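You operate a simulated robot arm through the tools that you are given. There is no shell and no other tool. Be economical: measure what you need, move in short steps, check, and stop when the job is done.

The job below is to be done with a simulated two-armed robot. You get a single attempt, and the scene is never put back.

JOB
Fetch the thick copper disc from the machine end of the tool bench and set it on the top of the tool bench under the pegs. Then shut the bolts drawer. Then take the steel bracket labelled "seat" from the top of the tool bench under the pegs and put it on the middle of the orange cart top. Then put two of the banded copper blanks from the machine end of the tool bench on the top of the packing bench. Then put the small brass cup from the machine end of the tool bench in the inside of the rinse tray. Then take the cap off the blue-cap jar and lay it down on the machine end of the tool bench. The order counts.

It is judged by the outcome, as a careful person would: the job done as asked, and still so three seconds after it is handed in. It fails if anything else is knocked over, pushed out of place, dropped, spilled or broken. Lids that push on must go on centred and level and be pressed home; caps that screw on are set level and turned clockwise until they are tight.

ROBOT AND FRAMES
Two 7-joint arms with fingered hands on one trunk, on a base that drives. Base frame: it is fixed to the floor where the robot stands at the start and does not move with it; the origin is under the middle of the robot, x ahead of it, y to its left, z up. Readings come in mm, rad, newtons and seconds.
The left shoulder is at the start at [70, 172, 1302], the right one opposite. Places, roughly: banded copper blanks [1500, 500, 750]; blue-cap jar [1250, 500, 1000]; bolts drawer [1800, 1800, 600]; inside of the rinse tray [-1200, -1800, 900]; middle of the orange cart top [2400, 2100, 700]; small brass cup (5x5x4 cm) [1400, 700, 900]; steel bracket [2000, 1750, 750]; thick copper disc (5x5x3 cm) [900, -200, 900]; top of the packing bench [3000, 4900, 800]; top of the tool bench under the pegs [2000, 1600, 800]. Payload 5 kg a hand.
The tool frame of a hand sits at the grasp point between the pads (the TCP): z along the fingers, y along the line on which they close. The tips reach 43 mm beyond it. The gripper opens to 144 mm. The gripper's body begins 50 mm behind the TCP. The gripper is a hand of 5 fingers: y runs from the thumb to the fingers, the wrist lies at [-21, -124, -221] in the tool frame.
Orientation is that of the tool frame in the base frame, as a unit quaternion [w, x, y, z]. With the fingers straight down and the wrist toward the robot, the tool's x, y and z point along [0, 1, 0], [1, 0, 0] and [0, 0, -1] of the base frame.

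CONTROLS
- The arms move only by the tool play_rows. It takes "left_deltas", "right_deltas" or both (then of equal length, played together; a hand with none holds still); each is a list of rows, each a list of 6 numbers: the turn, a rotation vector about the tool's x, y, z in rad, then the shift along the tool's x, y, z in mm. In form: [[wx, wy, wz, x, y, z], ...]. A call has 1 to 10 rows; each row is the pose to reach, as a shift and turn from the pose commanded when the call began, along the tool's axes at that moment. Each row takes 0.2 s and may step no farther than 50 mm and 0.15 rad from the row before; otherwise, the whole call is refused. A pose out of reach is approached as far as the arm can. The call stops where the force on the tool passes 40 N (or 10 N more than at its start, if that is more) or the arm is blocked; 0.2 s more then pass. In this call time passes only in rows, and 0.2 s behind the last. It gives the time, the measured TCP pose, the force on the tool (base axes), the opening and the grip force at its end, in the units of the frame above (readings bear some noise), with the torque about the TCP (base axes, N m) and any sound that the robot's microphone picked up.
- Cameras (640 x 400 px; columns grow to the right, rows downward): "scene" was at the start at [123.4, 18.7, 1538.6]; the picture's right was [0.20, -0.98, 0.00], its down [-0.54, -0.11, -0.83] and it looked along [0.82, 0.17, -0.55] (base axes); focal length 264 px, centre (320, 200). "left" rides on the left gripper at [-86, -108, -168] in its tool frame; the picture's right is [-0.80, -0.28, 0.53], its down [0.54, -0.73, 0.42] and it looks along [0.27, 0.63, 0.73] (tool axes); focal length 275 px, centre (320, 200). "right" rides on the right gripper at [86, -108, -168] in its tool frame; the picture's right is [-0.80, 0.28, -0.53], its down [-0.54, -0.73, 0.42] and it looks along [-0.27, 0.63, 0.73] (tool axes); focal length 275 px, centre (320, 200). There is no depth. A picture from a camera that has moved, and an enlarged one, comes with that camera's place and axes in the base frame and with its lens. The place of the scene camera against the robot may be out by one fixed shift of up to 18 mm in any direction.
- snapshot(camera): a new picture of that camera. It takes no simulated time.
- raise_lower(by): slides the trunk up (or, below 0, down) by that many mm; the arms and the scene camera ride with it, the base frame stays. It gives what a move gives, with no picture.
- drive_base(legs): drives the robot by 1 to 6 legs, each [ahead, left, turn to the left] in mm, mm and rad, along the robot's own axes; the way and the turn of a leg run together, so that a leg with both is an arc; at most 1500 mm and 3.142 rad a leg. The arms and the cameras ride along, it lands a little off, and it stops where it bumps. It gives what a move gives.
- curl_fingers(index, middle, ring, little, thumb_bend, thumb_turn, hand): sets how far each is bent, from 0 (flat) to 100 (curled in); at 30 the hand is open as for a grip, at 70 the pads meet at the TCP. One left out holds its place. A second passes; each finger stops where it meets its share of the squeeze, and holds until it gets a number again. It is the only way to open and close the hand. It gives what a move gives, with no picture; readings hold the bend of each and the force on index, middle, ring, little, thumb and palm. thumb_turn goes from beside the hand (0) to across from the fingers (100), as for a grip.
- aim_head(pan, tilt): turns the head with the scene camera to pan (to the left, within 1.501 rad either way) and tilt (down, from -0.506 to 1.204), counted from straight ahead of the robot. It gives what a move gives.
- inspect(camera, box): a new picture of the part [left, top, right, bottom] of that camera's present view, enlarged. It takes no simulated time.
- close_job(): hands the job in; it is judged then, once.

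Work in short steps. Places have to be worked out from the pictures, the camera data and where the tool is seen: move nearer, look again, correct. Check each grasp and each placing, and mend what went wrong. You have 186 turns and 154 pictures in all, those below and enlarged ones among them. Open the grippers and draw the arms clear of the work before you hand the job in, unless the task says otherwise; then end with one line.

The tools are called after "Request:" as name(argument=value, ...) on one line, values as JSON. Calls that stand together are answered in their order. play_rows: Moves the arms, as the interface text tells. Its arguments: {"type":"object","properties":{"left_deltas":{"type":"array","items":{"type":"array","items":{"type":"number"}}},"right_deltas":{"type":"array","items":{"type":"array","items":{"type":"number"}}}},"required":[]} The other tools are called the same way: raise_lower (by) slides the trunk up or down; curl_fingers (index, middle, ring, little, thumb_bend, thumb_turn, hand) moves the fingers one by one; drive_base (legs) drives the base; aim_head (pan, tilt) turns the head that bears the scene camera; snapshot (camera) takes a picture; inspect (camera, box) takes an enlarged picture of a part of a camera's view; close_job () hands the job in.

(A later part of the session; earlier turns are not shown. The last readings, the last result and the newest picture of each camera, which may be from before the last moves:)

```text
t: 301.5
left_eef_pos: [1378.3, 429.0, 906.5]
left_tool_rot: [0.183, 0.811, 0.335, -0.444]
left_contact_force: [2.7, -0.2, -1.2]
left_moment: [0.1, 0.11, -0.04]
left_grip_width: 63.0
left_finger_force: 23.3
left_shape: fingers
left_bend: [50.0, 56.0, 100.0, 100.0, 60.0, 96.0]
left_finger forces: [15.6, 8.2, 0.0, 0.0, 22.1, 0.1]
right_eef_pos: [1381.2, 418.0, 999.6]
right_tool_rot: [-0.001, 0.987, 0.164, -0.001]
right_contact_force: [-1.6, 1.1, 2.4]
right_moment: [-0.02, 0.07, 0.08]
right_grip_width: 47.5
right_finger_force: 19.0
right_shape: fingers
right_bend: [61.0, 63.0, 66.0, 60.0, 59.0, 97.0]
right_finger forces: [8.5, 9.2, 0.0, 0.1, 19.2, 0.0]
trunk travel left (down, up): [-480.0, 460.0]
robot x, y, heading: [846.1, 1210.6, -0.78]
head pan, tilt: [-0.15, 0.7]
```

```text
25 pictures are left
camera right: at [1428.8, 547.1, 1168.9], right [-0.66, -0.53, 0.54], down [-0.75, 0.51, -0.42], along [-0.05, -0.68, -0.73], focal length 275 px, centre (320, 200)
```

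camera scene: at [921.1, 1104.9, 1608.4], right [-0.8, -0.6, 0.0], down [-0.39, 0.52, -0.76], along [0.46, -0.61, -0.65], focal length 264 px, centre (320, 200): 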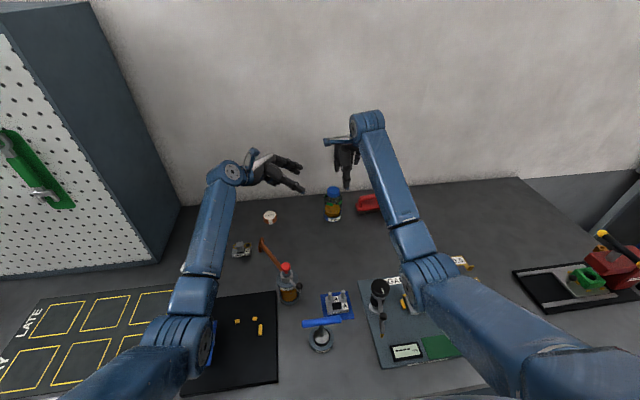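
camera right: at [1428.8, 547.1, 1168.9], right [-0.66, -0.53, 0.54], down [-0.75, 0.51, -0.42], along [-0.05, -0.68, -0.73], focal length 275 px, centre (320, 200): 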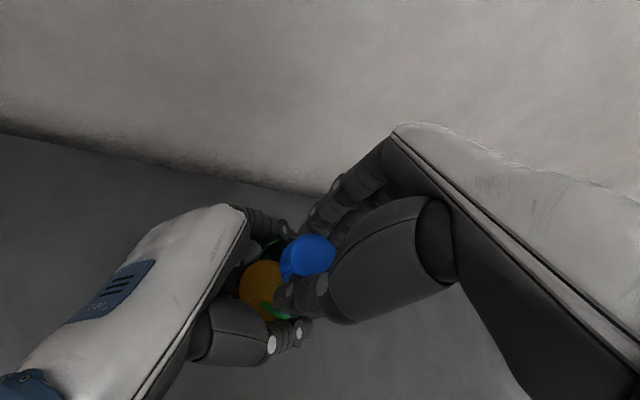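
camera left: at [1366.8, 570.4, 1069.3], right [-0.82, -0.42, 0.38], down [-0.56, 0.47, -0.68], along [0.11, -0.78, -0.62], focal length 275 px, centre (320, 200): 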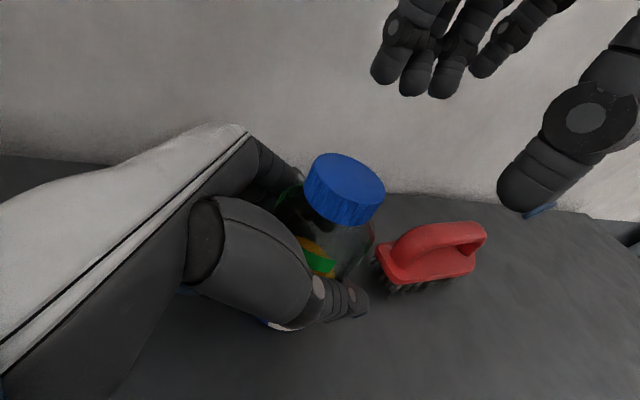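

Both grips are good. I twist the cap counter-clockwise by 1.2 rad.

Request:
play_rows(right_deltas=[[0, 0, -0.12, 0, 0, 0], [0, 0, -0.24, 0, 0, 0], [0, 0, -0.36, 0, 0, 0], [0, 0, -0.48, 0, 0, 0], [0, 0, -0.6, 0, 0, -0.3], [0, 0, -0.72, 0, 0, -0.4], [0, 0, -0.84, 0, 0, -0.5], [0, 0, -0.96, 0, 0, -0.6], [0, 0, -1.08, 0, 0, -0.7], [0, 0, -1.2, 0, 0, -0.7]])

Request:
snapshot(camera="left")

```text
t: 303.7
left_eef_pos: [1378.4, 427.6, 906.6]
left_tool_rot: [0.184, 0.81, 0.335, -0.444]
left_contact_force: [-3.5, -2.4, -1.4]
left_moment: [0.12, -0.01, 0.05]
left_grip_width: 63.0
left_finger_force: 22.2
left_shape: fingers
left_bend: [50.0, 56.0, 100.0, 100.0, 60.0, 96.0]
left_finger forces: [14.4, 6.7, 0.1, 0.0, 22.5, 0.0]
right_eef_pos: [1381.6, 418.6, 1001.1]
right_tool_rot: [-0.001, 0.72, 0.694, 0.0]
right_contact_force: [3.7, 2.0, -0.2]
right_moment: [0.16, -0.28, -0.04]
right_grip_width: 47.0
right_finger_force: 18.4
right_shape: fingers
right_bend: [60.0, 63.0, 66.0, 60.0, 61.0, 95.0]
right_finger forces: [11.8, 7.7, 0.0, 0.1, 17.5, 0.1]
trunk travel left (down, up): [-480.0, 460.0]
robot x, y, heading: [848.5, 1214.3, -0.779]
head pan, tilt: [-0.15, 0.7]
```

```text
24 pictures are left
camera left: at [1366.6, 570.1, 1069.4], right [-0.82, -0.42, 0.38], down [-0.56, 0.47, -0.68], along [0.11, -0.78, -0.62], focal length 275 px, centre (320, 200)
```

left: 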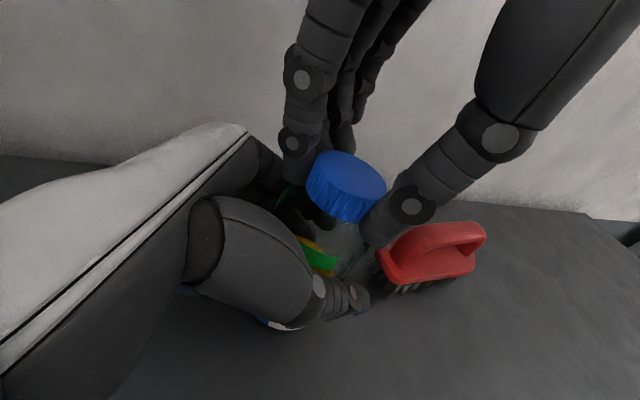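

The jar stayed still (green mark unchanged) while the cap turned. I regrip and do a second stroke.

Request:
curl_fingers(hand="right", index=50, middle=51, thumb_bend=50)

Request:
play_rows(right_deltas=[[0, 0, 0.13, 0, 0, 0], [0, 0, 0.26, 0, 0, 0], [0, 0, 0.39, 0, 0, 0], [0, 0, 0.52, 0, 0, 0], [0, 0, 0.65, 0, 0, 0], [0, 0, 0.78, 0, 0, 0], [0, 0, 0.91, 0, 0, 0], [0, 0, 1.04, 0, 0, 0], [0, 0, 1.2, 0, 0, 0]])

Request:
curl_fingers(hand="right", index=72, middle=74, thumb_bend=72)

Request:
play_rows(right_deltas=[[0, 0, -0.12, 0, 0, 0], [0, 0, -0.24, 0, 0, 0], [0, 0, -0.36, 0, 0, 0], [0, 0, -0.48, 0, 0, -0.2], [0, 0, -0.6, 0, 0, -0.3], [0, 0, -0.72, 0, 0, -0.4], [0, 0, -0.84, 0, 0, -0.5], [0, 0, -0.96, 0, 0, -0.6], [0, 0, -1.08, 0, 0, -0.7], [0, 0, -1.2, 0, 0, -0.7]])

Request:
inspect(camera="left", box=[220, 120, 460, 300])

```text
t: 304.7
left_eef_pos: [1378.1, 427.8, 906.5]
left_tool_rot: [0.184, 0.81, 0.335, -0.444]
left_contact_force: [3.9, 0.0, -2.2]
left_moment: [-0.02, 0.25, 0.04]
left_grip_width: 63.0
left_finger_force: 22.5
left_shape: fingers
left_bend: [50.0, 56.0, 100.0, 100.0, 60.0, 96.0]
left_finger forces: [14.3, 7.9, 0.0, 0.1, 23.0, 0.0]
right_eef_pos: [1382.4, 418.1, 1001.4]
right_tool_rot: [-0.001, 0.721, 0.693, 0.0]
right_contact_force: [-4.7, -0.3, 1.2]
right_moment: [-0.05, 0.08, 0.0]
right_grip_width: 71.9
right_finger_force: 0.1
right_shape: fingers
right_bend: [53.0, 51.0, 66.0, 60.0, 50.0, 97.0]
right_finger forces: [0.0, 0.0, 0.1, 0.0, 0.0, 0.1]
trunk travel left (down, up): [-480.0, 460.0]
robot x, y, heading: [846.4, 1209.6, -0.782]
head pan, tilt: [-0.15, 0.7]
```

```text
refused: row 9 steps farther than a row can; nothing moved
```

```text
t: 305.7
left_eef_pos: [1377.2, 427.9, 905.8]
left_tool_rot: [0.184, 0.811, 0.335, -0.444]
left_contact_force: [-3.7, 3.2, -1.7]
left_moment: [-0.09, -0.06, -0.09]
left_grip_width: 63.2
left_finger_force: 22.8
left_shape: fingers
left_bend: [50.0, 56.0, 100.0, 100.0, 60.0, 97.0]
left_finger forces: [12.7, 7.8, 0.1, 0.0, 25.5, 0.0]
right_eef_pos: [1382.5, 416.5, 1001.4]
right_tool_rot: [-0.001, 0.721, 0.693, 0.0]
right_contact_force: [4.2, -2.7, -0.2]
right_moment: [-0.17, -0.26, 0.06]
right_grip_width: 49.8
right_finger_force: 17.1
right_shape: fingers
right_bend: [60.0, 64.0, 66.0, 60.0, 59.0, 97.0]
right_finger forces: [9.3, 9.8, 0.0, 0.0, 14.7, 0.0]
trunk travel left (down, up): [-480.0, 460.0]
robot x, y, heading: [846.1, 1210.4, -0.781]
head pan, tilt: [-0.15, 0.7]
```

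```text
t: 307.7
left_eef_pos: [1371.0, 427.8, 904.4]
left_tool_rot: [0.18, 0.811, 0.333, -0.446]
left_contact_force: [-12.7, 13.6, 4.7]
left_moment: [-0.63, -0.3, -0.24]
left_grip_width: 63.7
left_finger_force: 23.9
left_shape: fingers
left_bend: [54.0, 56.0, 100.0, 100.0, 57.0, 97.0]
left_finger forces: [4.9, 10.7, 0.2, 0.0, 32.3, 0.0]
right_eef_pos: [1356.8, 439.9, 1006.8]
right_tool_rot: [0.005, 0.268, 0.963, 0.001]
right_contact_force: [10.7, -10.1, 2.2]
right_moment: [-0.14, -0.62, 0.1]
right_grip_width: 46.4
right_finger_force: 18.2
right_shape: fingers
right_bend: [63.0, 63.0, 66.0, 60.0, 59.0, 98.0]
right_finger forces: [3.6, 16.2, 0.0, 0.1, 16.5, 0.1]
right hand out of reach, approached as far as the arm can: row 7, 8, 9, 10
trunk travel left (down, up): [-480.0, 460.0]
robot x, y, heading: [847.0, 1211.1, -0.787]
head pan, tilt: [-0.15, 0.7]
stopped in row 10 (right hand): the force on the tool passed its limit (the readings are from after the stop); the commanded pose is now the measured one
```

```text
2.22 times, centred on (340, 210) of left
camera zoom: at [1362.5, 569.6, 1068.5], right [-0.82, -0.42, 0.38], down [-0.56, 0.47, -0.68], along [0.1, -0.78, -0.62], focal length 612 px, centre (276, 178)
```

zoom: 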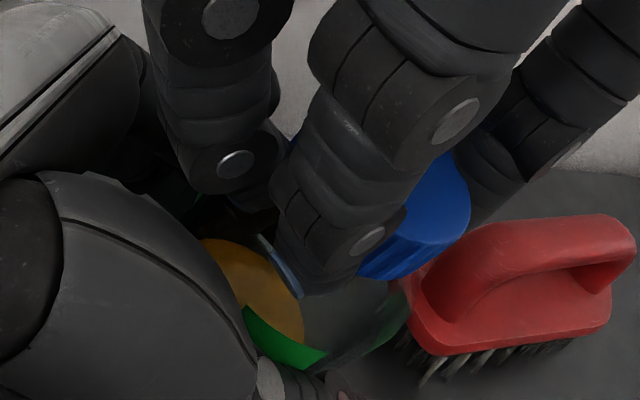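

The back-rotation was refused, so the hand over-rotated and got pulled aside. I look carefully before doing anything else.

Request:
inspect(camera="right", box=[200, 160, 420, 340])

Request:
inspect(camera="scene", box=[260, 130, 400, 240])

```text
2.22 times, centred on (310, 250) of right
camera zoom: at [1225.9, 390.6, 1174.5], right [0.82, -0.17, 0.54], down [0.09, -0.9, -0.42], along [0.56, 0.4, -0.73], focal length 612 px, centre (342, 89)
```

zoom: 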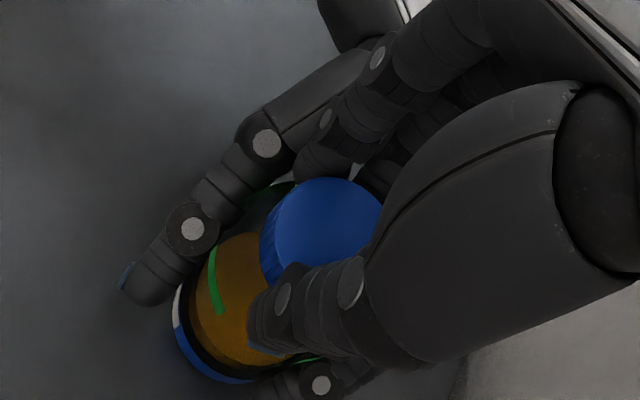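

```text
3.64 times, centred on (330, 185) of scene
camera zoom: at [919.2, 1106.9, 1608.8], right [-0.8, -0.6, 0.0], down [-0.38, 0.52, -0.76], along [0.46, -0.61, -0.64], focal length 960 px, centre (284, 254)
```

zoom: 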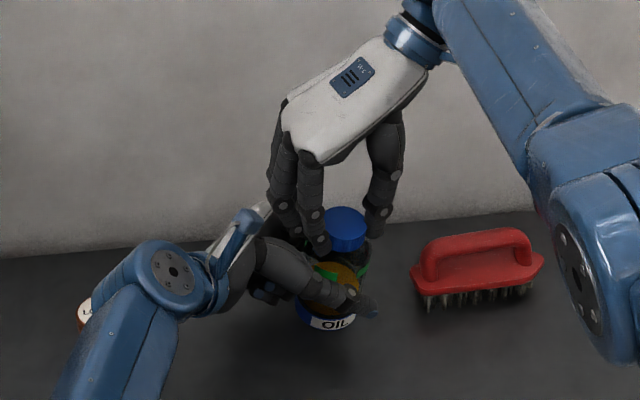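

The cap is still on and the jar is tilted slightly by my pull. I open the right hand and let the left hand recover, then raise the right hand clear and check.

Request:
curl_fingers(hand="right", index=50, middle=50, thumb_bend=48)

Request:
play_rows(right_deltas=[[0, 0, 0, 0, 0, -12], [0, 0, 0, 0, 0, -40], [0, 0, 0, 0, 0, -80]])

Request:
inspect(camera="scene", box=[260, 130, 400, 240])

Request:
snapshot(camera="left")

```text
t: 308.7
left_eef_pos: [1375.5, 428.1, 904.2]
left_tool_rot: [0.181, 0.811, 0.334, -0.445]
left_contact_force: [5.9, 6.8, -5.0]
left_moment: [-0.65, 0.44, -0.27]
left_grip_width: 62.7
left_finger_force: 26.5
left_shape: fingers
left_bend: [51.0, 56.0, 100.0, 100.0, 59.0, 96.0]
left_finger forces: [11.5, 10.2, 7.2, 0.1, 23.5, 0.1]
right_eef_pos: [1354.2, 440.9, 1004.9]
right_tool_rot: [0.001, 0.269, 0.963, 0.003]
right_contact_force: [-6.1, -7.8, 4.7]
right_moment: [-0.13, 0.14, 0.09]
right_grip_width: 73.6
right_finger_force: 0.1
right_shape: fingers
right_bend: [54.0, 51.0, 66.0, 60.0, 48.0, 98.0]
right_finger forces: [0.0, 0.0, 0.0, 0.0, 0.0, 0.0]
trunk travel left (down, up): [-480.0, 460.0]
robot x, y, heading: [845.7, 1208.1, -0.782]
head pan, tilt: [-0.15, 0.7]
```

```text
t: 309.5
left_eef_pos: [1373.5, 427.6, 905.0]
left_tool_rot: [0.182, 0.811, 0.335, -0.444]
left_contact_force: [-0.5, -0.4, -2.4]
left_moment: [-0.01, 0.0, 0.0]
left_grip_width: 62.2
left_finger_force: 23.1
left_shape: fingers
left_bend: [51.0, 56.0, 100.0, 100.0, 59.0, 96.0]
left_finger forces: [11.6, 10.1, 0.5, 0.0, 23.4, 0.0]
right_eef_pos: [1356.4, 442.4, 1084.1]
right_tool_rot: [0.001, 0.269, 0.963, 0.001]
right_contact_force: [0.0, 0.6, -0.8]
right_moment: [-0.03, -0.02, -0.01]
right_grip_width: 81.8
right_finger_force: 0.1
right_shape: fingers
right_bend: [50.0, 50.0, 66.0, 60.0, 48.0, 98.0]
right_finger forces: [0.0, 0.0, 0.1, 0.1, 0.1, 0.0]
trunk travel left (down, up): [-480.0, 460.0]
robot x, y, heading: [844.5, 1211.4, -0.783]
head pan, tilt: [-0.15, 0.7]
```

```text
3.64 times, centred on (330, 185) of scene
camera zoom: at [919.9, 1108.0, 1608.8], right [-0.8, -0.6, 0.0], down [-0.38, 0.52, -0.77], along [0.46, -0.61, -0.64], focal length 960 px, centre (284, 254)
```

zoom: 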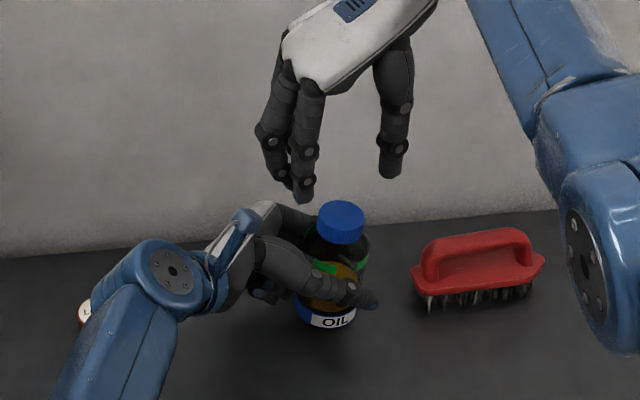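

```text
19 pictures are left
camera left: at [1364.1, 570.4, 1069.1], right [-0.82, -0.42, 0.38], down [-0.56, 0.47, -0.68], along [0.1, -0.78, -0.62], focal length 275 px, centre (320, 200)
```

left: 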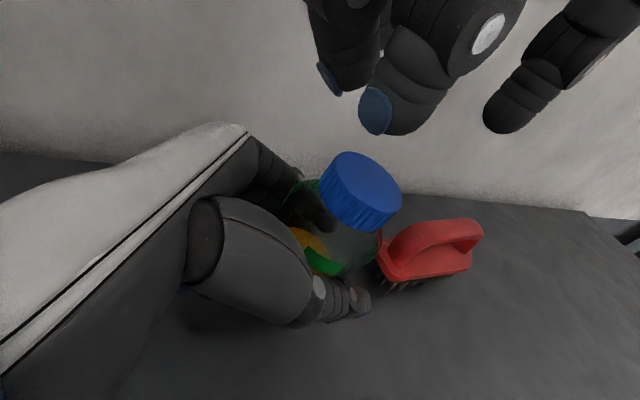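

The jar is held, leaning only slightly, with the cap on. I rotate the right hand back at height in two parts and re-centre over the cap.

Request:
play_rows(right_deltas=[[0, 0, 0.14, -3, -2, 0], [0, 0, 0.28, -6, -4, 0], [0, 0, 0.42, -9, -6, 0], [0, 0, 0.56, -12, -8, 0], [0, 0, 0.7, -15, -10, 0], [0, 0, 0.84, -18, -12, 0], [0, 0, 0.98, -21, -13, 0], [0, 0, 1.12, -24, -14, 0], [0, 0, 1.26, -27, -15, 0], [0, 0, 1.4, -27, -15, 0]])

Request:
play_rows(right_deltas=[[0, 0, 0.14, 0, 0, 0], [0, 0, 0.28, 0, 0, 0], [0, 0, 0.42, 0, 0, 0], [0, 0, 0.56, 0, 0, 0], [0, 0, 0.7, 0, 0, 0], [0, 0, 0.84, 0, 0, 0]])

Request:
snapshot(camera="right")

```text
t: 311.7
left_eef_pos: [1375.5, 427.8, 905.1]
left_tool_rot: [0.182, 0.811, 0.334, -0.445]
left_contact_force: [0.1, -0.4, -1.1]
left_moment: [0.0, 0.0, 0.02]
left_grip_width: 62.4
left_finger_force: 21.8
left_shape: fingers
left_bend: [51.0, 56.0, 100.0, 100.0, 59.0, 96.0]
left_finger forces: [11.6, 10.1, 0.6, 0.1, 23.3, 0.0]
right_eef_pos: [1372.3, 413.7, 1084.8]
right_tool_rot: [0.0, 0.827, 0.563, 0.002]
right_contact_force: [0.3, -0.1, -0.1]
right_moment: [-0.03, 0.03, 0.0]
right_grip_width: 82.0
right_finger_force: 0.1
right_shape: fingers
right_bend: [50.0, 50.0, 66.0, 60.0, 48.0, 98.0]
right_finger forces: [0.0, 0.0, 0.1, 0.0, 0.0, 0.1]
trunk travel left (down, up): [-480.0, 460.0]
robot x, y, heading: [850.2, 1212.0, -0.782]
head pan, tilt: [-0.15, 0.7]
```

```text
t: 313.1
left_eef_pos: [1374.5, 428.8, 904.5]
left_tool_rot: [0.181, 0.811, 0.335, -0.444]
left_contact_force: [0.0, 0.6, -2.0]
left_moment: [-0.01, -0.01, 0.03]
left_grip_width: 62.6
left_finger_force: 23.1
left_shape: fingers
left_bend: [51.0, 56.0, 100.0, 100.0, 59.0, 96.0]
left_finger forces: [11.6, 10.1, 0.5, 0.1, 23.3, 0.0]
right_eef_pos: [1372.5, 415.0, 1085.1]
right_tool_rot: [0.0, 0.984, 0.177, 0.004]
right_contact_force: [-0.2, 0.5, 0.4]
right_moment: [0.0, 0.02, 0.01]
right_grip_width: 81.8
right_finger_force: 0.0
right_shape: fingers
right_bend: [50.0, 50.0, 66.0, 60.0, 48.0, 98.0]
right_finger forces: [0.1, 0.0, 0.0, 0.0, 0.1, 0.1]
trunk travel left (down, up): [-480.0, 460.0]
robot x, y, heading: [848.2, 1209.9, -0.779]
head pan, tilt: [-0.15, 0.7]
```

```text
18 pictures are left
camera right: at [1414.6, 544.4, 1254.5], right [-0.65, -0.55, 0.53], down [-0.76, 0.49, -0.43], along [-0.03, -0.68, -0.73], focal length 275 px, centre (320, 200)
```

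right: 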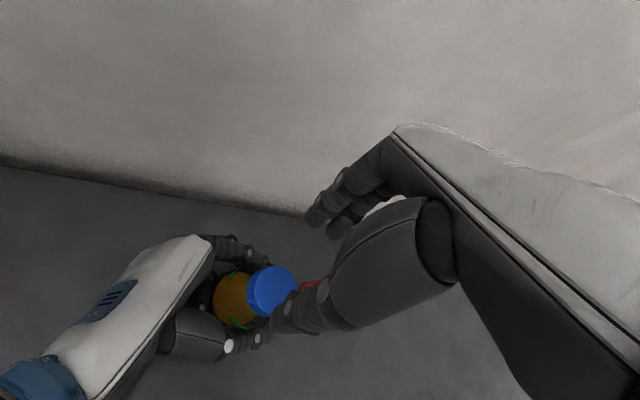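

The cap is 7 mm off to one side. I correct, descend, grip, and do another 1.2 rad stroke.

Request:
play_rows(right_deltas=[[0, 0, 0, -4, 0, 20], [0, 0, 0, -7, 0, 45], [0, 0, 0, -7, 0, 65], [0, 0, 0, -7, 0, 78], [0, 0, 0, -7, 0, 84]])

Request:
curl_fingers(hand="right", index=72, middle=74, thumb_bend=72)

Request:
play_rows(right_deltas=[[0, 0, -0.12, 0, 0, 0], [0, 0, -0.24, 0, 0, 0], [0, 0, -0.36, 0, 0, 0], [0, 0, -0.48, 0, 0, -0.2], [0, 0, -0.6, 0, 0, -0.3], [0, 0, -0.72, 0, 0, -0.4], [0, 0, -0.84, 0, 0, -0.5], [0, 0, -0.96, 0, 0, -0.6], [0, 0, -1.08, 0, 0, -0.7], [0, 0, -1.2, 0, 0, -0.7]])

```text
t: 314.3
left_eef_pos: [1374.0, 427.8, 904.4]
left_tool_rot: [0.181, 0.811, 0.334, -0.444]
left_contact_force: [0.2, 0.2, -0.9]
left_moment: [0.03, 0.02, 0.01]
left_grip_width: 62.5
left_finger_force: 22.7
left_shape: fingers
left_bend: [51.0, 56.0, 100.0, 100.0, 59.0, 96.0]
left_finger forces: [11.6, 10.1, 0.5, 0.1, 23.3, 0.0]
right_eef_pos: [1364.6, 411.5, 999.3]
right_tool_rot: [-0.001, 0.984, 0.178, 0.002]
right_contact_force: [0.0, -0.1, 0.5]
right_moment: [-0.02, -0.02, 0.03]
right_grip_width: 81.6
right_finger_force: 0.0
right_shape: fingers
right_bend: [50.0, 50.0, 66.0, 60.0, 48.0, 98.0]
right_finger forces: [0.0, 0.0, 0.0, 0.0, 0.0, 0.0]
trunk travel left (down, up): [-480.0, 460.0]
robot x, y, heading: [845.4, 1209.4, -0.781]
head pan, tilt: [-0.15, 0.7]
```

```text
t: 315.3
left_eef_pos: [1373.7, 428.3, 904.0]
left_tool_rot: [0.181, 0.811, 0.335, -0.445]
left_contact_force: [5.3, -1.3, -7.8]
left_moment: [0.19, 0.27, -0.05]
left_grip_width: 62.4
left_finger_force: 26.9
left_shape: fingers
left_bend: [50.0, 56.0, 100.0, 100.0, 60.0, 96.0]
left_finger forces: [14.5, 10.3, 7.5, 0.0, 20.9, 0.1]
right_eef_pos: [1364.0, 411.4, 1000.0]
right_tool_rot: [-0.001, 0.984, 0.178, 0.003]
right_contact_force: [-5.2, 0.9, 5.7]
right_moment: [-0.01, 0.22, 0.16]
right_grip_width: 49.2
right_finger_force: 20.5
right_shape: fingers
right_bend: [62.0, 67.0, 66.0, 60.0, 58.0, 97.0]
right_finger forces: [8.9, 12.6, 0.0, 0.0, 19.8, 0.0]
trunk travel left (down, up): [-480.0, 460.0]
robot x, y, heading: [845.4, 1211.0, -0.78]
head pan, tilt: [-0.15, 0.7]
```

```text
t: 317.5
left_eef_pos: [1374.0, 427.6, 904.2]
left_tool_rot: [0.181, 0.811, 0.334, -0.445]
left_contact_force: [-10.9, 8.0, -4.1]
left_moment: [-0.45, -0.39, 0.28]
left_grip_width: 61.2
left_finger_force: 25.5
left_shape: fingers
left_bend: [53.0, 56.0, 100.0, 100.0, 59.0, 96.0]
left_finger forces: [7.7, 7.7, 5.8, 0.1, 30.4, 0.1]
right_eef_pos: [1365.5, 411.3, 1003.6]
right_tool_rot: [0.002, 0.71, 0.704, 0.004]
right_contact_force: [9.9, -9.2, 2.9]
right_moment: [-0.29, -0.66, -0.51]
right_grip_width: 47.8
right_finger_force: 18.1
right_shape: fingers
right_bend: [56.0, 72.0, 66.0, 60.0, 63.0, 95.0]
right_finger forces: [24.3, 3.1, 0.0, 0.0, 9.4, 0.0]
trunk travel left (down, up): [-480.0, 460.0]
robot x, y, heading: [847.9, 1209.8, -0.785]
head pan, tilt: [-0.15, 0.7]
```

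Resistance 0.5 N·m and side force — I look for a hand–hand contact or tilt.

Request:
inspect(camera="left", box=[220, 100, 460, 300])

```text
2.00 times, centred on (340, 200) of left
camera zoom: at [1364.3, 569.5, 1067.8], right [-0.82, -0.42, 0.38], down [-0.56, 0.47, -0.68], along [0.1, -0.78, -0.62], focal length 551 px, centre (280, 200)
```

zoom: 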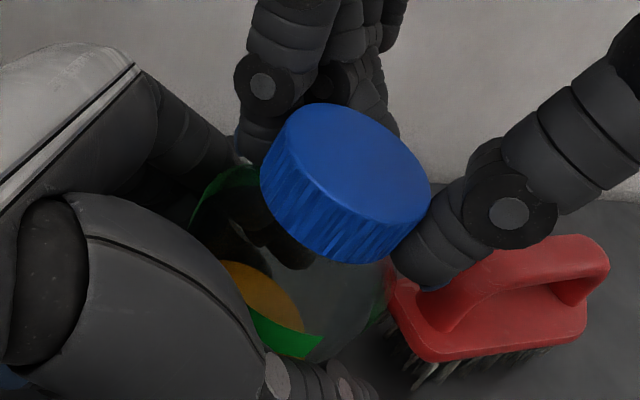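

The cap is gripped with no hand-to-hand clash. I relax the twist slightly and test whether it lifts off.

Request:
play_rows(right_deltas=[[0, 0, 0.12, 0, 0, -1], [0, 0, 0.12, 0, 0, -3], [0, 0, 0.12, 0, 0, -6]])

```text
t: 318.3
left_eef_pos: [1375.3, 427.8, 906.4]
left_tool_rot: [0.182, 0.811, 0.334, -0.444]
left_contact_force: [-8.7, 6.2, 5.3]
left_moment: [-0.45, -0.3, 0.02]
left_grip_width: 61.2
left_finger_force: 25.7
left_shape: fingers
left_bend: [53.0, 56.0, 100.0, 100.0, 59.0, 96.0]
left_finger forces: [8.8, 8.9, 5.1, 0.0, 28.5, 0.0]
right_eef_pos: [1365.3, 412.0, 1006.5]
right_tool_rot: [-0.002, 0.752, 0.659, 0.003]
right_contact_force: [8.4, -7.0, -7.1]
right_moment: [-0.34, -0.46, -0.2]
right_grip_width: 47.4
right_finger_force: 16.8
right_shape: fingers
right_bend: [56.0, 72.0, 66.0, 60.0, 63.0, 96.0]
right_finger forces: [17.5, 5.7, 0.0, 0.0, 10.8, 0.1]
trunk travel left (down, up): [-480.0, 460.0]
robot x, y, heading: [847.0, 1211.0, -0.782]
head pan, tilt: [-0.15, 0.7]
```

Still threaded (pull builds force). I regrip with better centring and continue unscrewing.

Request:
curl_fingers(hand="right", index=50, middle=51, thumb_bend=49)

Request:
play_rows(right_deltas=[[0, 0, 0.13, 1, 3, 1], [0, 0, 0.26, 1, 3, 2], [0, 0, 0.39, 1, 3, 3], [0, 0, 0.52, 1, 3, 4], [0, 0, 0.65, 1, 3, 4], [0, 0, 0.78, 1, 3, 4], [0, 0, 0.91, 1, 3, 4], [0, 0, 1.04, 1, 3, 4], [0, 0, 1.1, 1, 3, 4]])

Request:
inspect(camera="right", box=[200, 180, 400, 340])

```text
t: 319.3
left_eef_pos: [1374.1, 427.9, 905.1]
left_tool_rot: [0.181, 0.811, 0.334, -0.444]
left_contact_force: [0.3, 0.3, -2.0]
left_moment: [0.02, 0.0, -0.01]
left_grip_width: 61.2
left_finger_force: 24.9
left_shape: fingers
left_bend: [51.0, 56.0, 100.0, 100.0, 60.0, 96.0]
left_finger forces: [12.1, 8.9, 5.9, 0.0, 22.9, 0.0]
right_eef_pos: [1364.9, 411.2, 1008.1]
right_tool_rot: [0.001, 0.752, 0.659, 0.004]
right_contact_force: [-0.1, 1.0, 0.4]
right_moment: [0.02, -0.02, -0.02]
right_grip_width: 79.7
right_finger_force: 0.1
right_shape: fingers
right_bend: [50.0, 51.0, 66.0, 60.0, 49.0, 97.0]
right_finger forces: [0.1, 0.0, 0.1, 0.1, 0.0, 0.1]
trunk travel left (down, up): [-480.0, 460.0]
robot x, y, heading: [847.9, 1213.2, -0.781]
head pan, tilt: [-0.15, 0.7]
```

```text
t: 321.3
left_eef_pos: [1374.9, 428.7, 905.0]
left_tool_rot: [0.181, 0.811, 0.334, -0.445]
left_contact_force: [-0.9, -0.5, -1.7]
left_moment: [-0.05, 0.01, 0.0]
left_grip_width: 61.2
left_finger_force: 25.5
left_shape: fingers
left_bend: [51.0, 56.0, 100.0, 100.0, 60.0, 96.0]
left_finger forces: [12.2, 8.9, 5.9, 0.0, 23.0, 0.1]
right_eef_pos: [1367.8, 412.1, 1003.4]
right_tool_rot: [-0.002, 0.986, 0.168, 0.004]
right_contact_force: [0.0, -0.5, -0.1]
right_moment: [0.0, -0.04, -0.04]
right_grip_width: 79.9
right_finger_force: 0.0
right_shape: fingers
right_bend: [50.0, 51.0, 66.0, 60.0, 49.0, 97.0]
right_finger forces: [0.0, 0.1, 0.0, 0.0, 0.1, 0.1]
trunk travel left (down, up): [-480.0, 460.0]
robot x, y, heading: [850.4, 1207.4, -0.777]
head pan, tilt: [-0.15, 0.7]
```

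```text
2.50 times, centred on (300, 260) of right
camera zoom: at [1413.5, 541.4, 1173.3], right [-0.66, -0.53, 0.53], down [-0.75, 0.51, -0.43], along [-0.04, -0.68, -0.73], focal length 688 px, centre (370, 50)
```

zoom: 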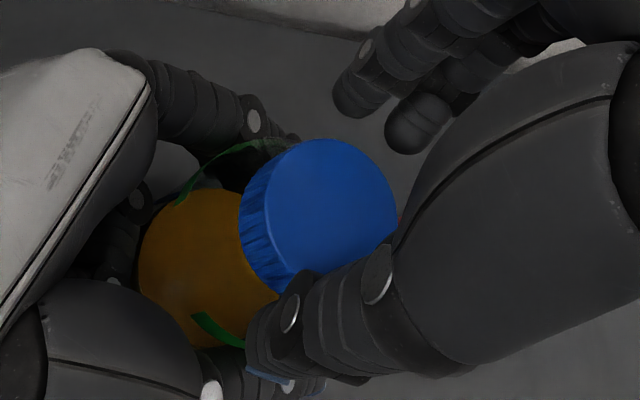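

The cap is nearer the thumb; its centre is about x+7, y−5 mm from the TCP. I re-centre, grip, and twist.

Request:
play_rows(right_deltas=[[0, 0, 0, 7, -5, 0]])

Request:
curl_fingers(hand="right", index=72, middle=74, thumb_bend=72)

Request:
play_rows(right_deltas=[[0, 0, -0.12, 0, 0, 0], [0, 0, -0.24, 0, 0, 0], [0, 0, -0.36, 0, 0, 0], [0, 0, -0.48, 0, 0, -0.2], [0, 0, -0.6, 0, 0, -0.3]])

Request:
play_rows(right_deltas=[[0, 0, -0.12, 0, 0, 0], [0, 0, -0.24, 0, 0, 0], [0, 0, -0.36, 0, 0, 0], [0, 0, -0.48, 0, 0, -0.2], [0, 0, -0.6, 0, 0, -0.3]])

```text
t: 321.7
left_eef_pos: [1375.4, 427.9, 904.1]
left_tool_rot: [0.182, 0.811, 0.334, -0.444]
left_contact_force: [1.0, -0.2, -1.2]
left_moment: [-0.01, 0.02, -0.01]
left_grip_width: 61.1
left_finger_force: 25.4
left_shape: fingers
left_bend: [51.0, 56.0, 100.0, 100.0, 60.0, 96.0]
left_finger forces: [12.2, 8.9, 6.0, 0.0, 23.0, 0.1]
right_eef_pos: [1372.7, 420.0, 1004.3]
right_tool_rot: [-0.002, 0.986, 0.167, 0.003]
right_contact_force: [0.2, 0.1, -2.0]
right_moment: [0.01, 0.03, 0.0]
right_grip_width: 79.6
right_finger_force: 0.2
right_shape: fingers
right_bend: [50.0, 51.0, 66.0, 60.0, 49.0, 97.0]
right_finger forces: [0.1, 0.0, 0.0, 0.1, 0.0, 0.0]
trunk travel left (down, up): [-480.0, 460.0]
robot x, y, heading: [843.8, 1209.1, -0.776]
head pan, tilt: [-0.15, 0.7]
```

```text
t: 322.7
left_eef_pos: [1374.9, 427.5, 903.8]
left_tool_rot: [0.181, 0.811, 0.334, -0.444]
left_contact_force: [4.8, -0.2, -3.4]
left_moment: [0.1, 0.26, -0.07]
left_grip_width: 61.6
left_finger_force: 26.0
left_shape: fingers
left_bend: [50.0, 56.0, 100.0, 100.0, 60.0, 96.0]
left_finger forces: [14.9, 9.0, 6.6, 0.0, 21.6, 0.0]
right_eef_pos: [1372.8, 419.8, 1003.7]
right_tool_rot: [-0.001, 0.986, 0.168, 0.002]
right_contact_force: [-4.2, 0.6, 2.3]
right_moment: [-0.08, 0.16, 0.09]
right_grip_width: 49.4
right_finger_force: 18.3
right_shape: fingers
right_bend: [61.0, 64.0, 66.0, 60.0, 59.0, 97.0]
right_finger forces: [7.2, 10.4, 0.0, 0.0, 19.0, 0.0]
trunk travel left (down, up): [-480.0, 460.0]
robot x, y, heading: [847.6, 1208.7, -0.783]
head pan, tilt: [-0.15, 0.7]
```

```text
t: 323.9
left_eef_pos: [1374.0, 428.2, 904.7]
left_tool_rot: [0.181, 0.811, 0.335, -0.444]
left_contact_force: [-0.2, 5.0, -2.8]
left_moment: [-0.03, 0.05, 0.12]
left_grip_width: 61.3
left_finger_force: 22.2
left_shape: fingers
left_bend: [51.0, 56.0, 100.0, 100.0, 60.0, 96.0]
left_finger forces: [11.0, 8.5, 0.1, 0.2, 25.4, 0.0]
right_eef_pos: [1371.7, 420.0, 1005.2]
right_tool_rot: [0.0, 0.892, 0.452, 0.004]
right_contact_force: [-0.1, -5.1, 1.8]
right_moment: [-0.46, -0.12, -0.15]
right_grip_width: 48.8
right_finger_force: 20.4
right_shape: fingers
right_bend: [60.0, 64.0, 66.0, 60.0, 60.0, 95.0]
right_finger forces: [10.1, 14.3, 0.0, 0.0, 16.8, 0.0]
trunk travel left (down, up): [-480.0, 460.0]
robot x, y, heading: [847.9, 1208.4, -0.785]
head pan, tilt: [-0.15, 0.7]
```

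```text
t: 325.1
left_eef_pos: [1374.4, 426.7, 905.5]
left_tool_rot: [0.181, 0.811, 0.335, -0.444]
left_contact_force: [-3.8, 4.5, -5.2]
left_moment: [-0.14, -0.17, 0.03]
left_grip_width: 61.4
left_finger_force: 26.4
left_shape: fingers
left_bend: [51.0, 56.0, 100.0, 100.0, 59.0, 96.0]
left_finger forces: [10.5, 8.4, 7.9, 0.1, 26.7, 0.1]
right_eef_pos: [1373.8, 418.9, 1004.6]
right_tool_rot: [0.001, 0.719, 0.695, 0.003]
right_contact_force: [4.9, -3.7, 5.3]
right_moment: [-0.27, -0.22, -0.11]
right_grip_width: 48.8
right_finger_force: 21.3
right_shape: fingers
right_bend: [59.0, 64.0, 66.0, 60.0, 61.0, 95.0]
right_finger forces: [10.9, 13.9, 0.1, 0.0, 17.3, 0.0]
trunk travel left (down, up): [-480.0, 460.0]
robot x, y, heading: [845.8, 1207.6, -0.782]
head pan, tilt: [-0.15, 0.7]
```

Smooth now — low, steady torque. Another stroke, with the cap allowed to rise.

Request:
curl_fingers(hand="right", index=50, middle=51, thumb_bend=49)

Request:
play_rows(right_deltas=[[0, 0, 0.13, 0, 0, -0.5], [0, 0, 0.26, 0, 0, -1], [0, 0, 0.39, 0, 0, -1], [0, 0, 0.52, 0, 0, -1], [0, 0, 0.65, 0, 0, -1], [0, 0, 0.78, 0, 0, -1], [0, 0, 0.91, 0, 0, -1], [0, 0, 1.04, 0, 0, -1], [0, 0, 1.17, 0, 0, -1], [0, 0, 1.2, 0, 0, -1]])

Request:
curl_fingers(hand="right", index=72, middle=74, thumb_bend=72)

Request:
play_rows(right_deltas=[[0, 0, -0.12, 0, 0, 0], [0, 0, -0.24, 0, 0, -0.1], [0, 0, -0.36, 0, 0, -0.2], [0, 0, -0.48, 0, 0, -0.3], [0, 0, -0.6, 0, 0, -0.4], [0, 0, -0.72, 0, 0, -0.5], [0, 0, -0.84, 0, 0, -0.6], [0, 0, -0.96, 0, 0, -0.7], [0, 0, -1.08, 0, 0, -0.8], [0, 0, -1.2, 0, 0, -0.9]])

Request:
play_rows(right_deltas=[[0, 0, 0, 0, 0, -2], [0, 0, 0, 0, 0, -5]])

```text
t: 326.1
left_eef_pos: [1374.3, 427.9, 905.4]
left_tool_rot: [0.18, 0.811, 0.334, -0.444]
left_contact_force: [-0.7, 0.4, -2.7]
left_moment: [0.02, -0.03, -0.04]
left_grip_width: 61.3
left_finger_force: 25.8
left_shape: fingers
left_bend: [51.0, 56.0, 100.0, 100.0, 60.0, 96.0]
left_finger forces: [12.9, 8.4, 6.7, 0.1, 23.2, 0.0]
right_eef_pos: [1373.0, 419.0, 1004.2]
right_tool_rot: [0.0, 0.719, 0.695, 0.004]
right_contact_force: [-0.1, 0.1, -0.5]
right_moment: [-0.01, -0.01, -0.01]
right_grip_width: 79.5
right_finger_force: 0.0
right_shape: fingers
right_bend: [50.0, 51.0, 66.0, 60.0, 49.0, 97.0]
right_finger forces: [0.1, 0.1, 0.0, 0.0, 0.0, 0.0]
trunk travel left (down, up): [-480.0, 460.0]
robot x, y, heading: [848.8, 1209.0, -0.782]
head pan, tilt: [-0.15, 0.7]
```

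```text
t: 328.3
left_eef_pos: [1374.1, 426.5, 904.6]
left_tool_rot: [0.181, 0.811, 0.334, -0.444]
left_contact_force: [-0.4, -0.1, -1.9]
left_moment: [0.02, 0.02, -0.03]
left_grip_width: 61.4
left_finger_force: 25.3
left_shape: fingers
left_bend: [51.0, 56.0, 100.0, 100.0, 60.0, 96.0]
left_finger forces: [12.9, 8.5, 6.8, 0.0, 23.3, 0.0]
right_eef_pos: [1372.9, 418.0, 1005.4]
right_tool_rot: [-0.001, 0.986, 0.166, 0.003]
right_contact_force: [-0.9, -0.1, 0.4]
right_moment: [-0.03, -0.02, 0.03]
right_grip_width: 79.6
right_finger_force: 0.2
right_shape: fingers
right_bend: [50.0, 51.0, 66.0, 60.0, 49.0, 97.0]
right_finger forces: [0.0, 0.0, 0.1, 0.0, 0.0, 0.1]
trunk travel left (down, up): [-480.0, 460.0]
robot x, y, heading: [849.5, 1214.0, -0.784]
head pan, tilt: [-0.15, 0.7]
```

```text
t: 329.3
left_eef_pos: [1373.8, 427.4, 904.3]
left_tool_rot: [0.181, 0.811, 0.334, -0.445]
left_contact_force: [1.7, 0.2, -1.8]
left_moment: [0.01, 0.17, -0.01]
left_grip_width: 61.3
left_finger_force: 26.2
left_shape: fingers
left_bend: [51.0, 56.0, 100.0, 100.0, 60.0, 96.0]
left_finger forces: [14.0, 9.1, 6.6, 0.1, 22.3, 0.0]
right_eef_pos: [1373.1, 419.0, 1005.0]
right_tool_rot: [-0.001, 0.986, 0.168, 0.002]
right_contact_force: [-1.6, 0.8, -0.1]
right_moment: [0.02, 0.07, 0.03]
right_grip_width: 49.1
right_finger_force: 17.5
right_shape: fingers
right_bend: [60.0, 65.0, 66.0, 60.0, 59.0, 96.0]
right_finger forces: [8.5, 8.4, 0.0, 0.0, 18.6, 0.0]
trunk travel left (down, up): [-480.0, 460.0]
robot x, y, heading: [852.4, 1210.3, -0.779]
head pan, tilt: [-0.15, 0.7]
```

```text
t: 331.5
left_eef_pos: [1373.6, 426.9, 905.7]
left_tool_rot: [0.181, 0.811, 0.335, -0.444]
left_contact_force: [-4.0, 3.2, -4.4]
left_moment: [-0.2, -0.21, 0.03]
left_grip_width: 61.0
left_finger_force: 27.0
left_shape: fingers
left_bend: [51.0, 56.0, 100.0, 100.0, 60.0, 96.0]
left_finger forces: [10.9, 8.9, 8.5, 0.1, 26.6, 0.0]
right_eef_pos: [1374.1, 418.7, 1006.6]
right_tool_rot: [0.001, 0.718, 0.696, 0.004]
right_contact_force: [5.1, -3.5, 2.3]
right_moment: [-0.08, -0.26, -0.14]
right_grip_width: 48.7
right_finger_force: 19.1
right_shape: fingers
right_bend: [59.0, 64.0, 66.0, 60.0, 61.0, 96.0]
right_finger forces: [10.8, 10.0, 0.0, 0.0, 16.8, 0.0]
trunk travel left (down, up): [-480.0, 460.0]
robot x, y, heading: [844.2, 1212.7, -0.784]
head pan, tilt: [-0.15, 0.7]
```

```text
t: 332.1
left_eef_pos: [1373.8, 427.2, 905.5]
left_tool_rot: [0.182, 0.811, 0.335, -0.444]
left_contact_force: [-3.3, 0.1, 0.5]
left_moment: [-0.04, -0.31, -0.01]
left_grip_width: 61.0
left_finger_force: 27.3
left_shape: fingers
left_bend: [51.0, 56.0, 100.0, 100.0, 60.0, 96.0]
left_finger forces: [12.2, 7.9, 8.4, 0.1, 25.4, 0.1]
right_eef_pos: [1373.0, 419.9, 1012.0]
right_tool_rot: [-0.001, 0.718, 0.696, 0.004]
right_contact_force: [3.8, -1.0, -2.6]
right_moment: [-0.03, -0.08, -0.05]
right_grip_width: 49.3
right_finger_force: 18.2
right_shape: fingers
right_bend: [59.0, 64.0, 66.0, 60.0, 61.0, 96.0]
right_finger forces: [10.3, 8.8, 0.1, 0.0, 16.7, 0.0]
trunk travel left (down, up): [-480.0, 460.0]
robot x, y, heading: [847.2, 1210.1, -0.781]
head pan, tilt: [-0.15, 0.7]
```

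The 5 mm lift met only about 5 N, so the cap may be free. I look before lifting further.

Request:
inspect(camera="left", box=[220, 100, 460, 300])

```text
2.00 times, centred on (340, 200) of left
camera zoom: at [1364.5, 569.5, 1069.1], right [-0.82, -0.42, 0.38], down [-0.56, 0.47, -0.68], along [0.1, -0.78, -0.62], focal length 551 px, centre (280, 200)
```

zoom: 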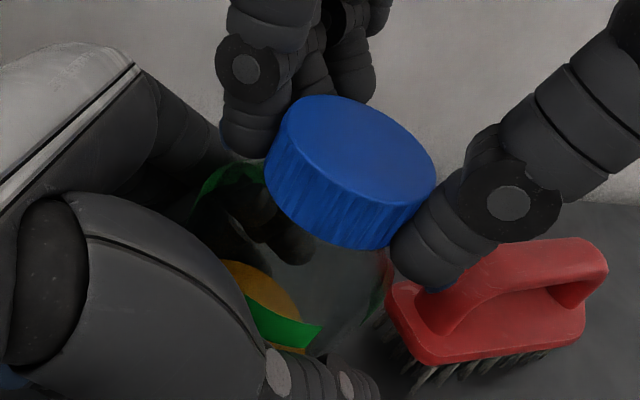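

The cap has moved up with the hand. I lift 25 mm more, slowly.

Request:
play_rows(right_deltas=[[0, 0, 0, 0, 0, -5], [0, 0, 0, 0, 0, -12], [0, 0, 0, 0, 0, -25]])

Request:
inspect(camera="left", box=[220, 60, 460, 300])

```text
t: 332.9
left_eef_pos: [1375.5, 428.5, 904.5]
left_tool_rot: [0.181, 0.811, 0.334, -0.445]
left_contact_force: [-0.3, 0.3, -1.9]
left_moment: [-0.02, 0.01, -0.02]
left_grip_width: 61.1
left_finger_force: 25.3
left_shape: fingers
left_bend: [51.0, 56.0, 100.0, 100.0, 60.0, 96.0]
left_finger forces: [13.8, 7.7, 6.3, 0.1, 22.4, 0.1]
right_eef_pos: [1373.3, 417.9, 1036.9]
right_tool_rot: [0.001, 0.719, 0.695, 0.002]
right_contact_force: [-0.3, 0.1, -1.0]
right_moment: [-0.01, -0.02, 0.0]
right_grip_width: 49.1
right_finger_force: 17.6
right_shape: fingers
right_bend: [59.0, 64.0, 66.0, 60.0, 61.0, 96.0]
right_finger forces: [9.2, 7.9, 0.0, 0.0, 18.2, 0.0]
trunk travel left (down, up): [-480.0, 460.0]
robot x, y, heading: [847.0, 1211.8, -0.78]
head pan, tilt: [-0.15, 0.7]
```

```text
1.67 times, centred on (340, 180) of left
camera zoom: at [1364.7, 570.1, 1068.5], right [-0.82, -0.42, 0.38], down [-0.56, 0.47, -0.68], along [0.1, -0.78, -0.62], focal length 459 px, centre (287, 233)
```

zoom: 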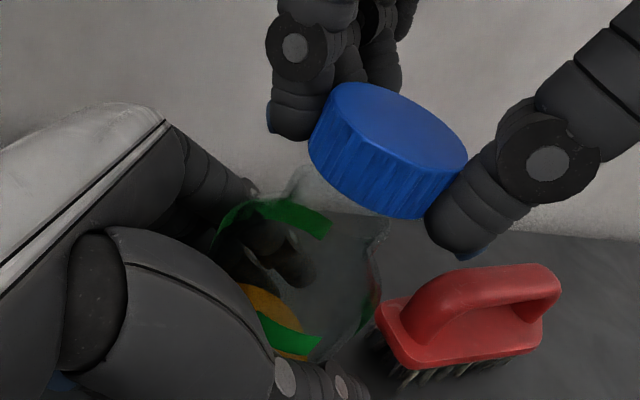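

The cap is off and in the right hand. I raise it and carry it to a clear patch of bench near [1110,417], turning the hand square again.

Request:
play_rows(right_deltas=[[0, 0, 0, 0, 0, -40], [0, 0, 0, 0, 0, -80], [0, 0, 0, 0, -15, -110], [0, 0, 0.12, -2, -60, -110], [0, 0, 0.24, -4, -105, -110], [0, 0, 0.36, -6, -150, -110], [0, 0, 0.48, -8, -195, -110], [0, 0, 0.6, -9, -235, -110], [0, 0, 0.72, -10, -263, -110]])

Request:
snapshot(camera="right")

Request:
snapshot(camera="scene")

```text
t: 334.9
left_eef_pos: [1373.2, 428.5, 905.5]
left_tool_rot: [0.182, 0.811, 0.334, -0.444]
left_contact_force: [0.4, 0.0, -1.7]
left_moment: [-0.02, -0.02, -0.02]
left_grip_width: 61.3
left_finger_force: 25.0
left_shape: fingers
left_bend: [51.0, 56.0, 100.0, 100.0, 60.0, 96.0]
left_finger forces: [13.8, 7.6, 6.2, 0.1, 22.4, 0.0]
right_eef_pos: [1108.2, 416.6, 1144.9]
right_tool_rot: [-0.001, 0.918, 0.398, 0.003]
right_contact_force: [-0.1, -1.0, -0.1]
right_moment: [-0.04, -0.01, 0.0]
right_grip_width: 48.8
right_finger_force: 17.5
right_shape: fingers
right_bend: [59.0, 64.0, 66.0, 60.0, 61.0, 96.0]
right_finger forces: [9.1, 8.0, 0.0, 0.1, 18.1, 0.0]
trunk travel left (down, up): [-480.0, 460.0]
robot x, y, heading: [845.6, 1208.6, -0.78]
head pan, tilt: [-0.15, 0.7]
```

```text
13 pictures are left
camera right: at [1087.7, 552.5, 1314.2], right [-0.34, -0.78, 0.53], down [-0.9, 0.1, -0.43], along [0.28, -0.62, -0.73], focal length 275 px, centre (320, 200)
```

right: 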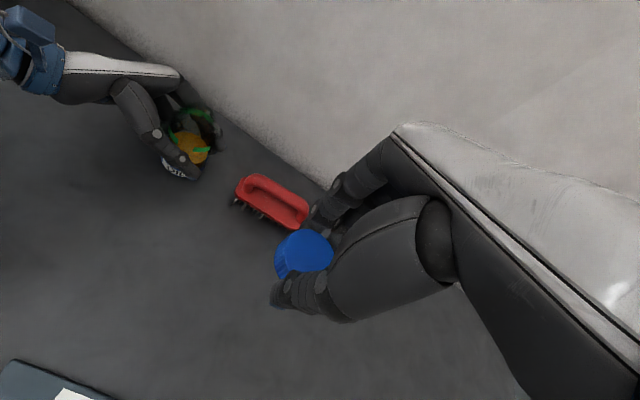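

```text
12 pictures are left
camera scene: at [919.3, 1107.1, 1608.8], right [-0.8, -0.6, 0.0], down [-0.38, 0.52, -0.76], along [0.46, -0.61, -0.64], focal length 264 px, centre (320, 200)
```

scene: 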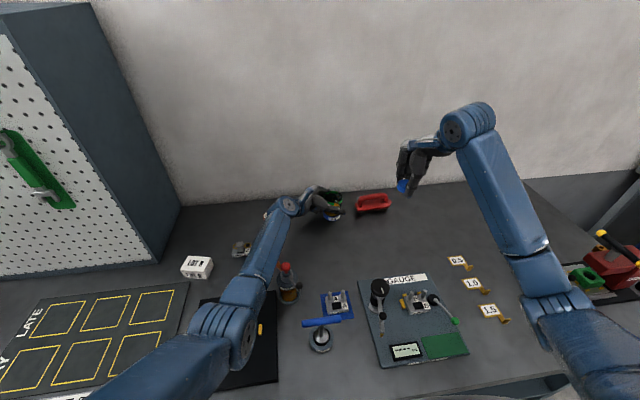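

Landing spot is clear. I lower the cap to the bench, gently at the end.

Request:
play_rows(right_deltas=[[0, 0, 0, 0, 0, 45], [0, 0, 0, 0, 0, 90], [0, 0, 0, 0, 0, 135], [0, 0, 0, 0, 0, 180], [0, 0, 0, 0, 0, 215], [0, 0, 0, 0, 0, 224], [0, 0, 0, 0, 0, 229], [0, 0, 0, 0, 0, 233], [0, 0, 0, 0, 0, 236]])

Request:
inspect(camera="right", box=[200, 180, 400, 340])

```text
t: 336.9
left_eef_pos: [1373.1, 427.7, 906.2]
left_tool_rot: [0.181, 0.811, 0.334, -0.445]
left_contact_force: [0.4, -0.1, -1.0]
left_moment: [-0.02, 0.0, 0.02]
left_grip_width: 61.2
left_finger_force: 25.1
left_shape: fingers
left_bend: [51.0, 56.0, 100.0, 100.0, 60.0, 96.0]
left_finger forces: [13.8, 7.6, 6.4, 0.0, 22.5, 0.0]
right_eef_pos: [1109.7, 417.9, 908.9]
right_tool_rot: [-0.001, 0.917, 0.398, 0.003]
right_contact_force: [0.1, 0.4, 0.0]
right_moment: [-0.01, -0.02, -0.01]
right_grip_width: 48.8
right_finger_force: 17.3
right_shape: fingers
right_bend: [59.0, 64.0, 66.0, 60.0, 61.0, 96.0]
right_finger forces: [9.1, 8.0, 0.1, 0.0, 17.9, 0.0]
trunk travel left (down, up): [-480.0, 460.0]
robot x, y, heading: [851.5, 1209.8, -0.783]
head pan, tilt: [-0.15, 0.7]
```

```text
2.50 times, centred on (300, 260) of right
camera zoom: at [1089.6, 553.6, 1078.1], right [-0.34, -0.78, 0.53], down [-0.9, 0.1, -0.43], along [0.28, -0.62, -0.73], focal length 688 px, centre (370, 50)
```

zoom: 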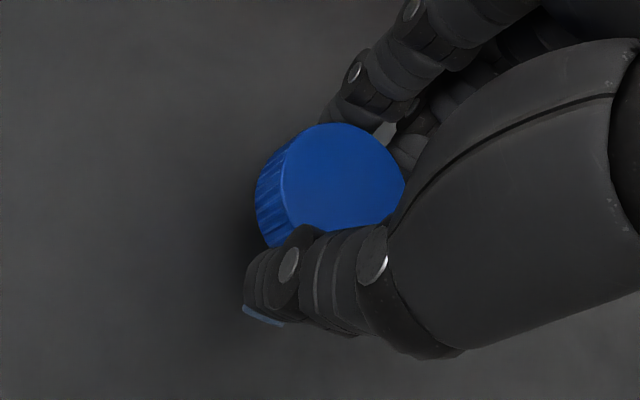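

Close but not touching yet. I continue down in small steps until contact.

Request:
play_rows(right_deltas=[[0, 0, 0, 0, 0, 3], [0, 0, 0, 0, 0, 6], [0, 0, 0, 0, 0, 9]])

```text
t: 337.7
left_eef_pos: [1374.4, 427.1, 905.1]
left_tool_rot: [0.181, 0.811, 0.334, -0.444]
left_contact_force: [0.2, 0.6, -2.1]
left_moment: [0.01, -0.03, 0.01]
left_grip_width: 61.2
left_finger_force: 25.6
left_shape: fingers
left_bend: [51.0, 56.0, 100.0, 100.0, 60.0, 96.0]
left_finger forces: [13.9, 7.8, 6.3, 0.0, 22.4, 0.0]
right_eef_pos: [1111.5, 418.3, 899.5]
right_tool_rot: [-0.001, 0.917, 0.398, 0.004]
right_contact_force: [0.8, 0.2, 0.6]
right_moment: [-0.03, -0.01, 0.0]
right_grip_width: 48.7
right_finger_force: 17.4
right_shape: fingers
right_bend: [59.0, 64.0, 66.0, 60.0, 61.0, 96.0]
right_finger forces: [9.2, 8.0, 0.0, 0.1, 17.9, 0.0]
trunk travel left (down, up): [-480.0, 460.0]
robot x, y, heading: [847.0, 1208.6, -0.781]
head pan, tilt: [-0.15, 0.7]
```

Request:
play_rows(right_deltas=[[0, 0, 0, 0, 0, 3], [0, 0, 0, 0, 0, 6], [0, 0, 0, 0, 0, 8], [0, 0, 0, 0, 0, 10]])

```text
t: 338.7
left_eef_pos: [1375.1, 427.9, 905.2]
left_tool_rot: [0.18, 0.811, 0.335, -0.444]
left_contact_force: [-0.1, -0.5, -0.3]
left_moment: [0.03, 0.06, 0.01]
left_grip_width: 61.2
left_finger_force: 24.7
left_shape: fingers
left_bend: [51.0, 56.0, 100.0, 100.0, 60.0, 96.0]
left_finger forces: [13.7, 7.7, 6.3, 0.0, 22.4, 0.1]
right_eef_pos: [1110.7, 417.5, 890.6]
right_tool_rot: [0.0, 0.917, 0.398, 0.003]
right_contact_force: [0.3, 0.2, 0.5]
right_moment: [0.0, 0.01, 0.0]
right_grip_width: 48.9
right_finger_force: 17.9
right_shape: fingers
right_bend: [59.0, 64.0, 66.0, 60.0, 61.0, 96.0]
right_finger forces: [9.1, 8.0, 0.0, 0.1, 17.9, 0.0]
trunk travel left (down, up): [-480.0, 460.0]
robot x, y, heading: [844.2, 1209.0, -0.78]
head pan, tilt: [-0.15, 0.7]
```

Request:
play_rows(right_deltas=[[0, 0, 0, 0, 0, 2], [0, 0, 0, 0, 0, 4]])

Request:
inspect(camera="right", box=[200, 180, 400, 340])

```text
t: 339.3
left_eef_pos: [1375.3, 429.1, 907.1]
left_tool_rot: [0.183, 0.811, 0.334, -0.445]
left_contact_force: [-0.8, -0.7, -1.2]
left_moment: [-0.01, 0.0, 0.02]
left_grip_width: 61.0
left_finger_force: 25.0
left_shape: fingers
left_bend: [51.0, 56.0, 100.0, 100.0, 60.0, 96.0]
left_finger forces: [13.9, 7.7, 6.4, 0.0, 22.4, 0.1]
right_eef_pos: [1110.4, 418.2, 886.7]
right_tool_rot: [0.0, 0.917, 0.398, 0.004]
right_contact_force: [0.7, -1.2, 5.8]
right_moment: [-0.08, -0.21, -0.04]
right_grip_width: 49.0
right_finger_force: 20.7
right_shape: fingers
right_bend: [59.0, 64.0, 66.0, 60.0, 61.0, 96.0]
right_finger forces: [15.3, 7.9, 0.0, 0.1, 18.2, 0.0]
trunk travel left (down, up): [-480.0, 460.0]
robot x, y, heading: [846.2, 1211.5, -0.782]
head pan, tilt: [-0.15, 0.7]
```

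```text
2.50 times, centred on (300, 260) of right
camera zoom: at [1089.7, 553.8, 1056.5], right [-0.34, -0.78, 0.53], down [-0.9, 0.1, -0.43], along [0.28, -0.62, -0.73], focal length 688 px, centre (370, 50)
```

zoom: 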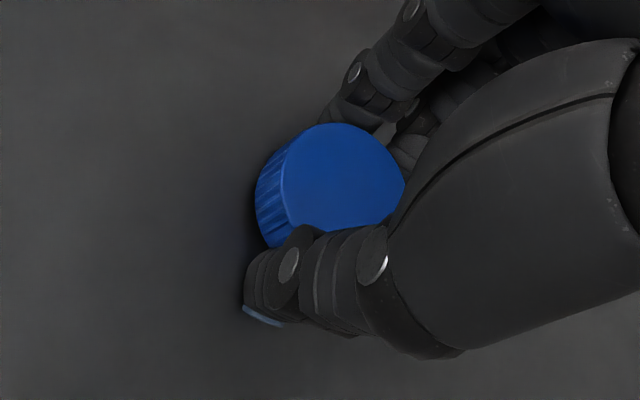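

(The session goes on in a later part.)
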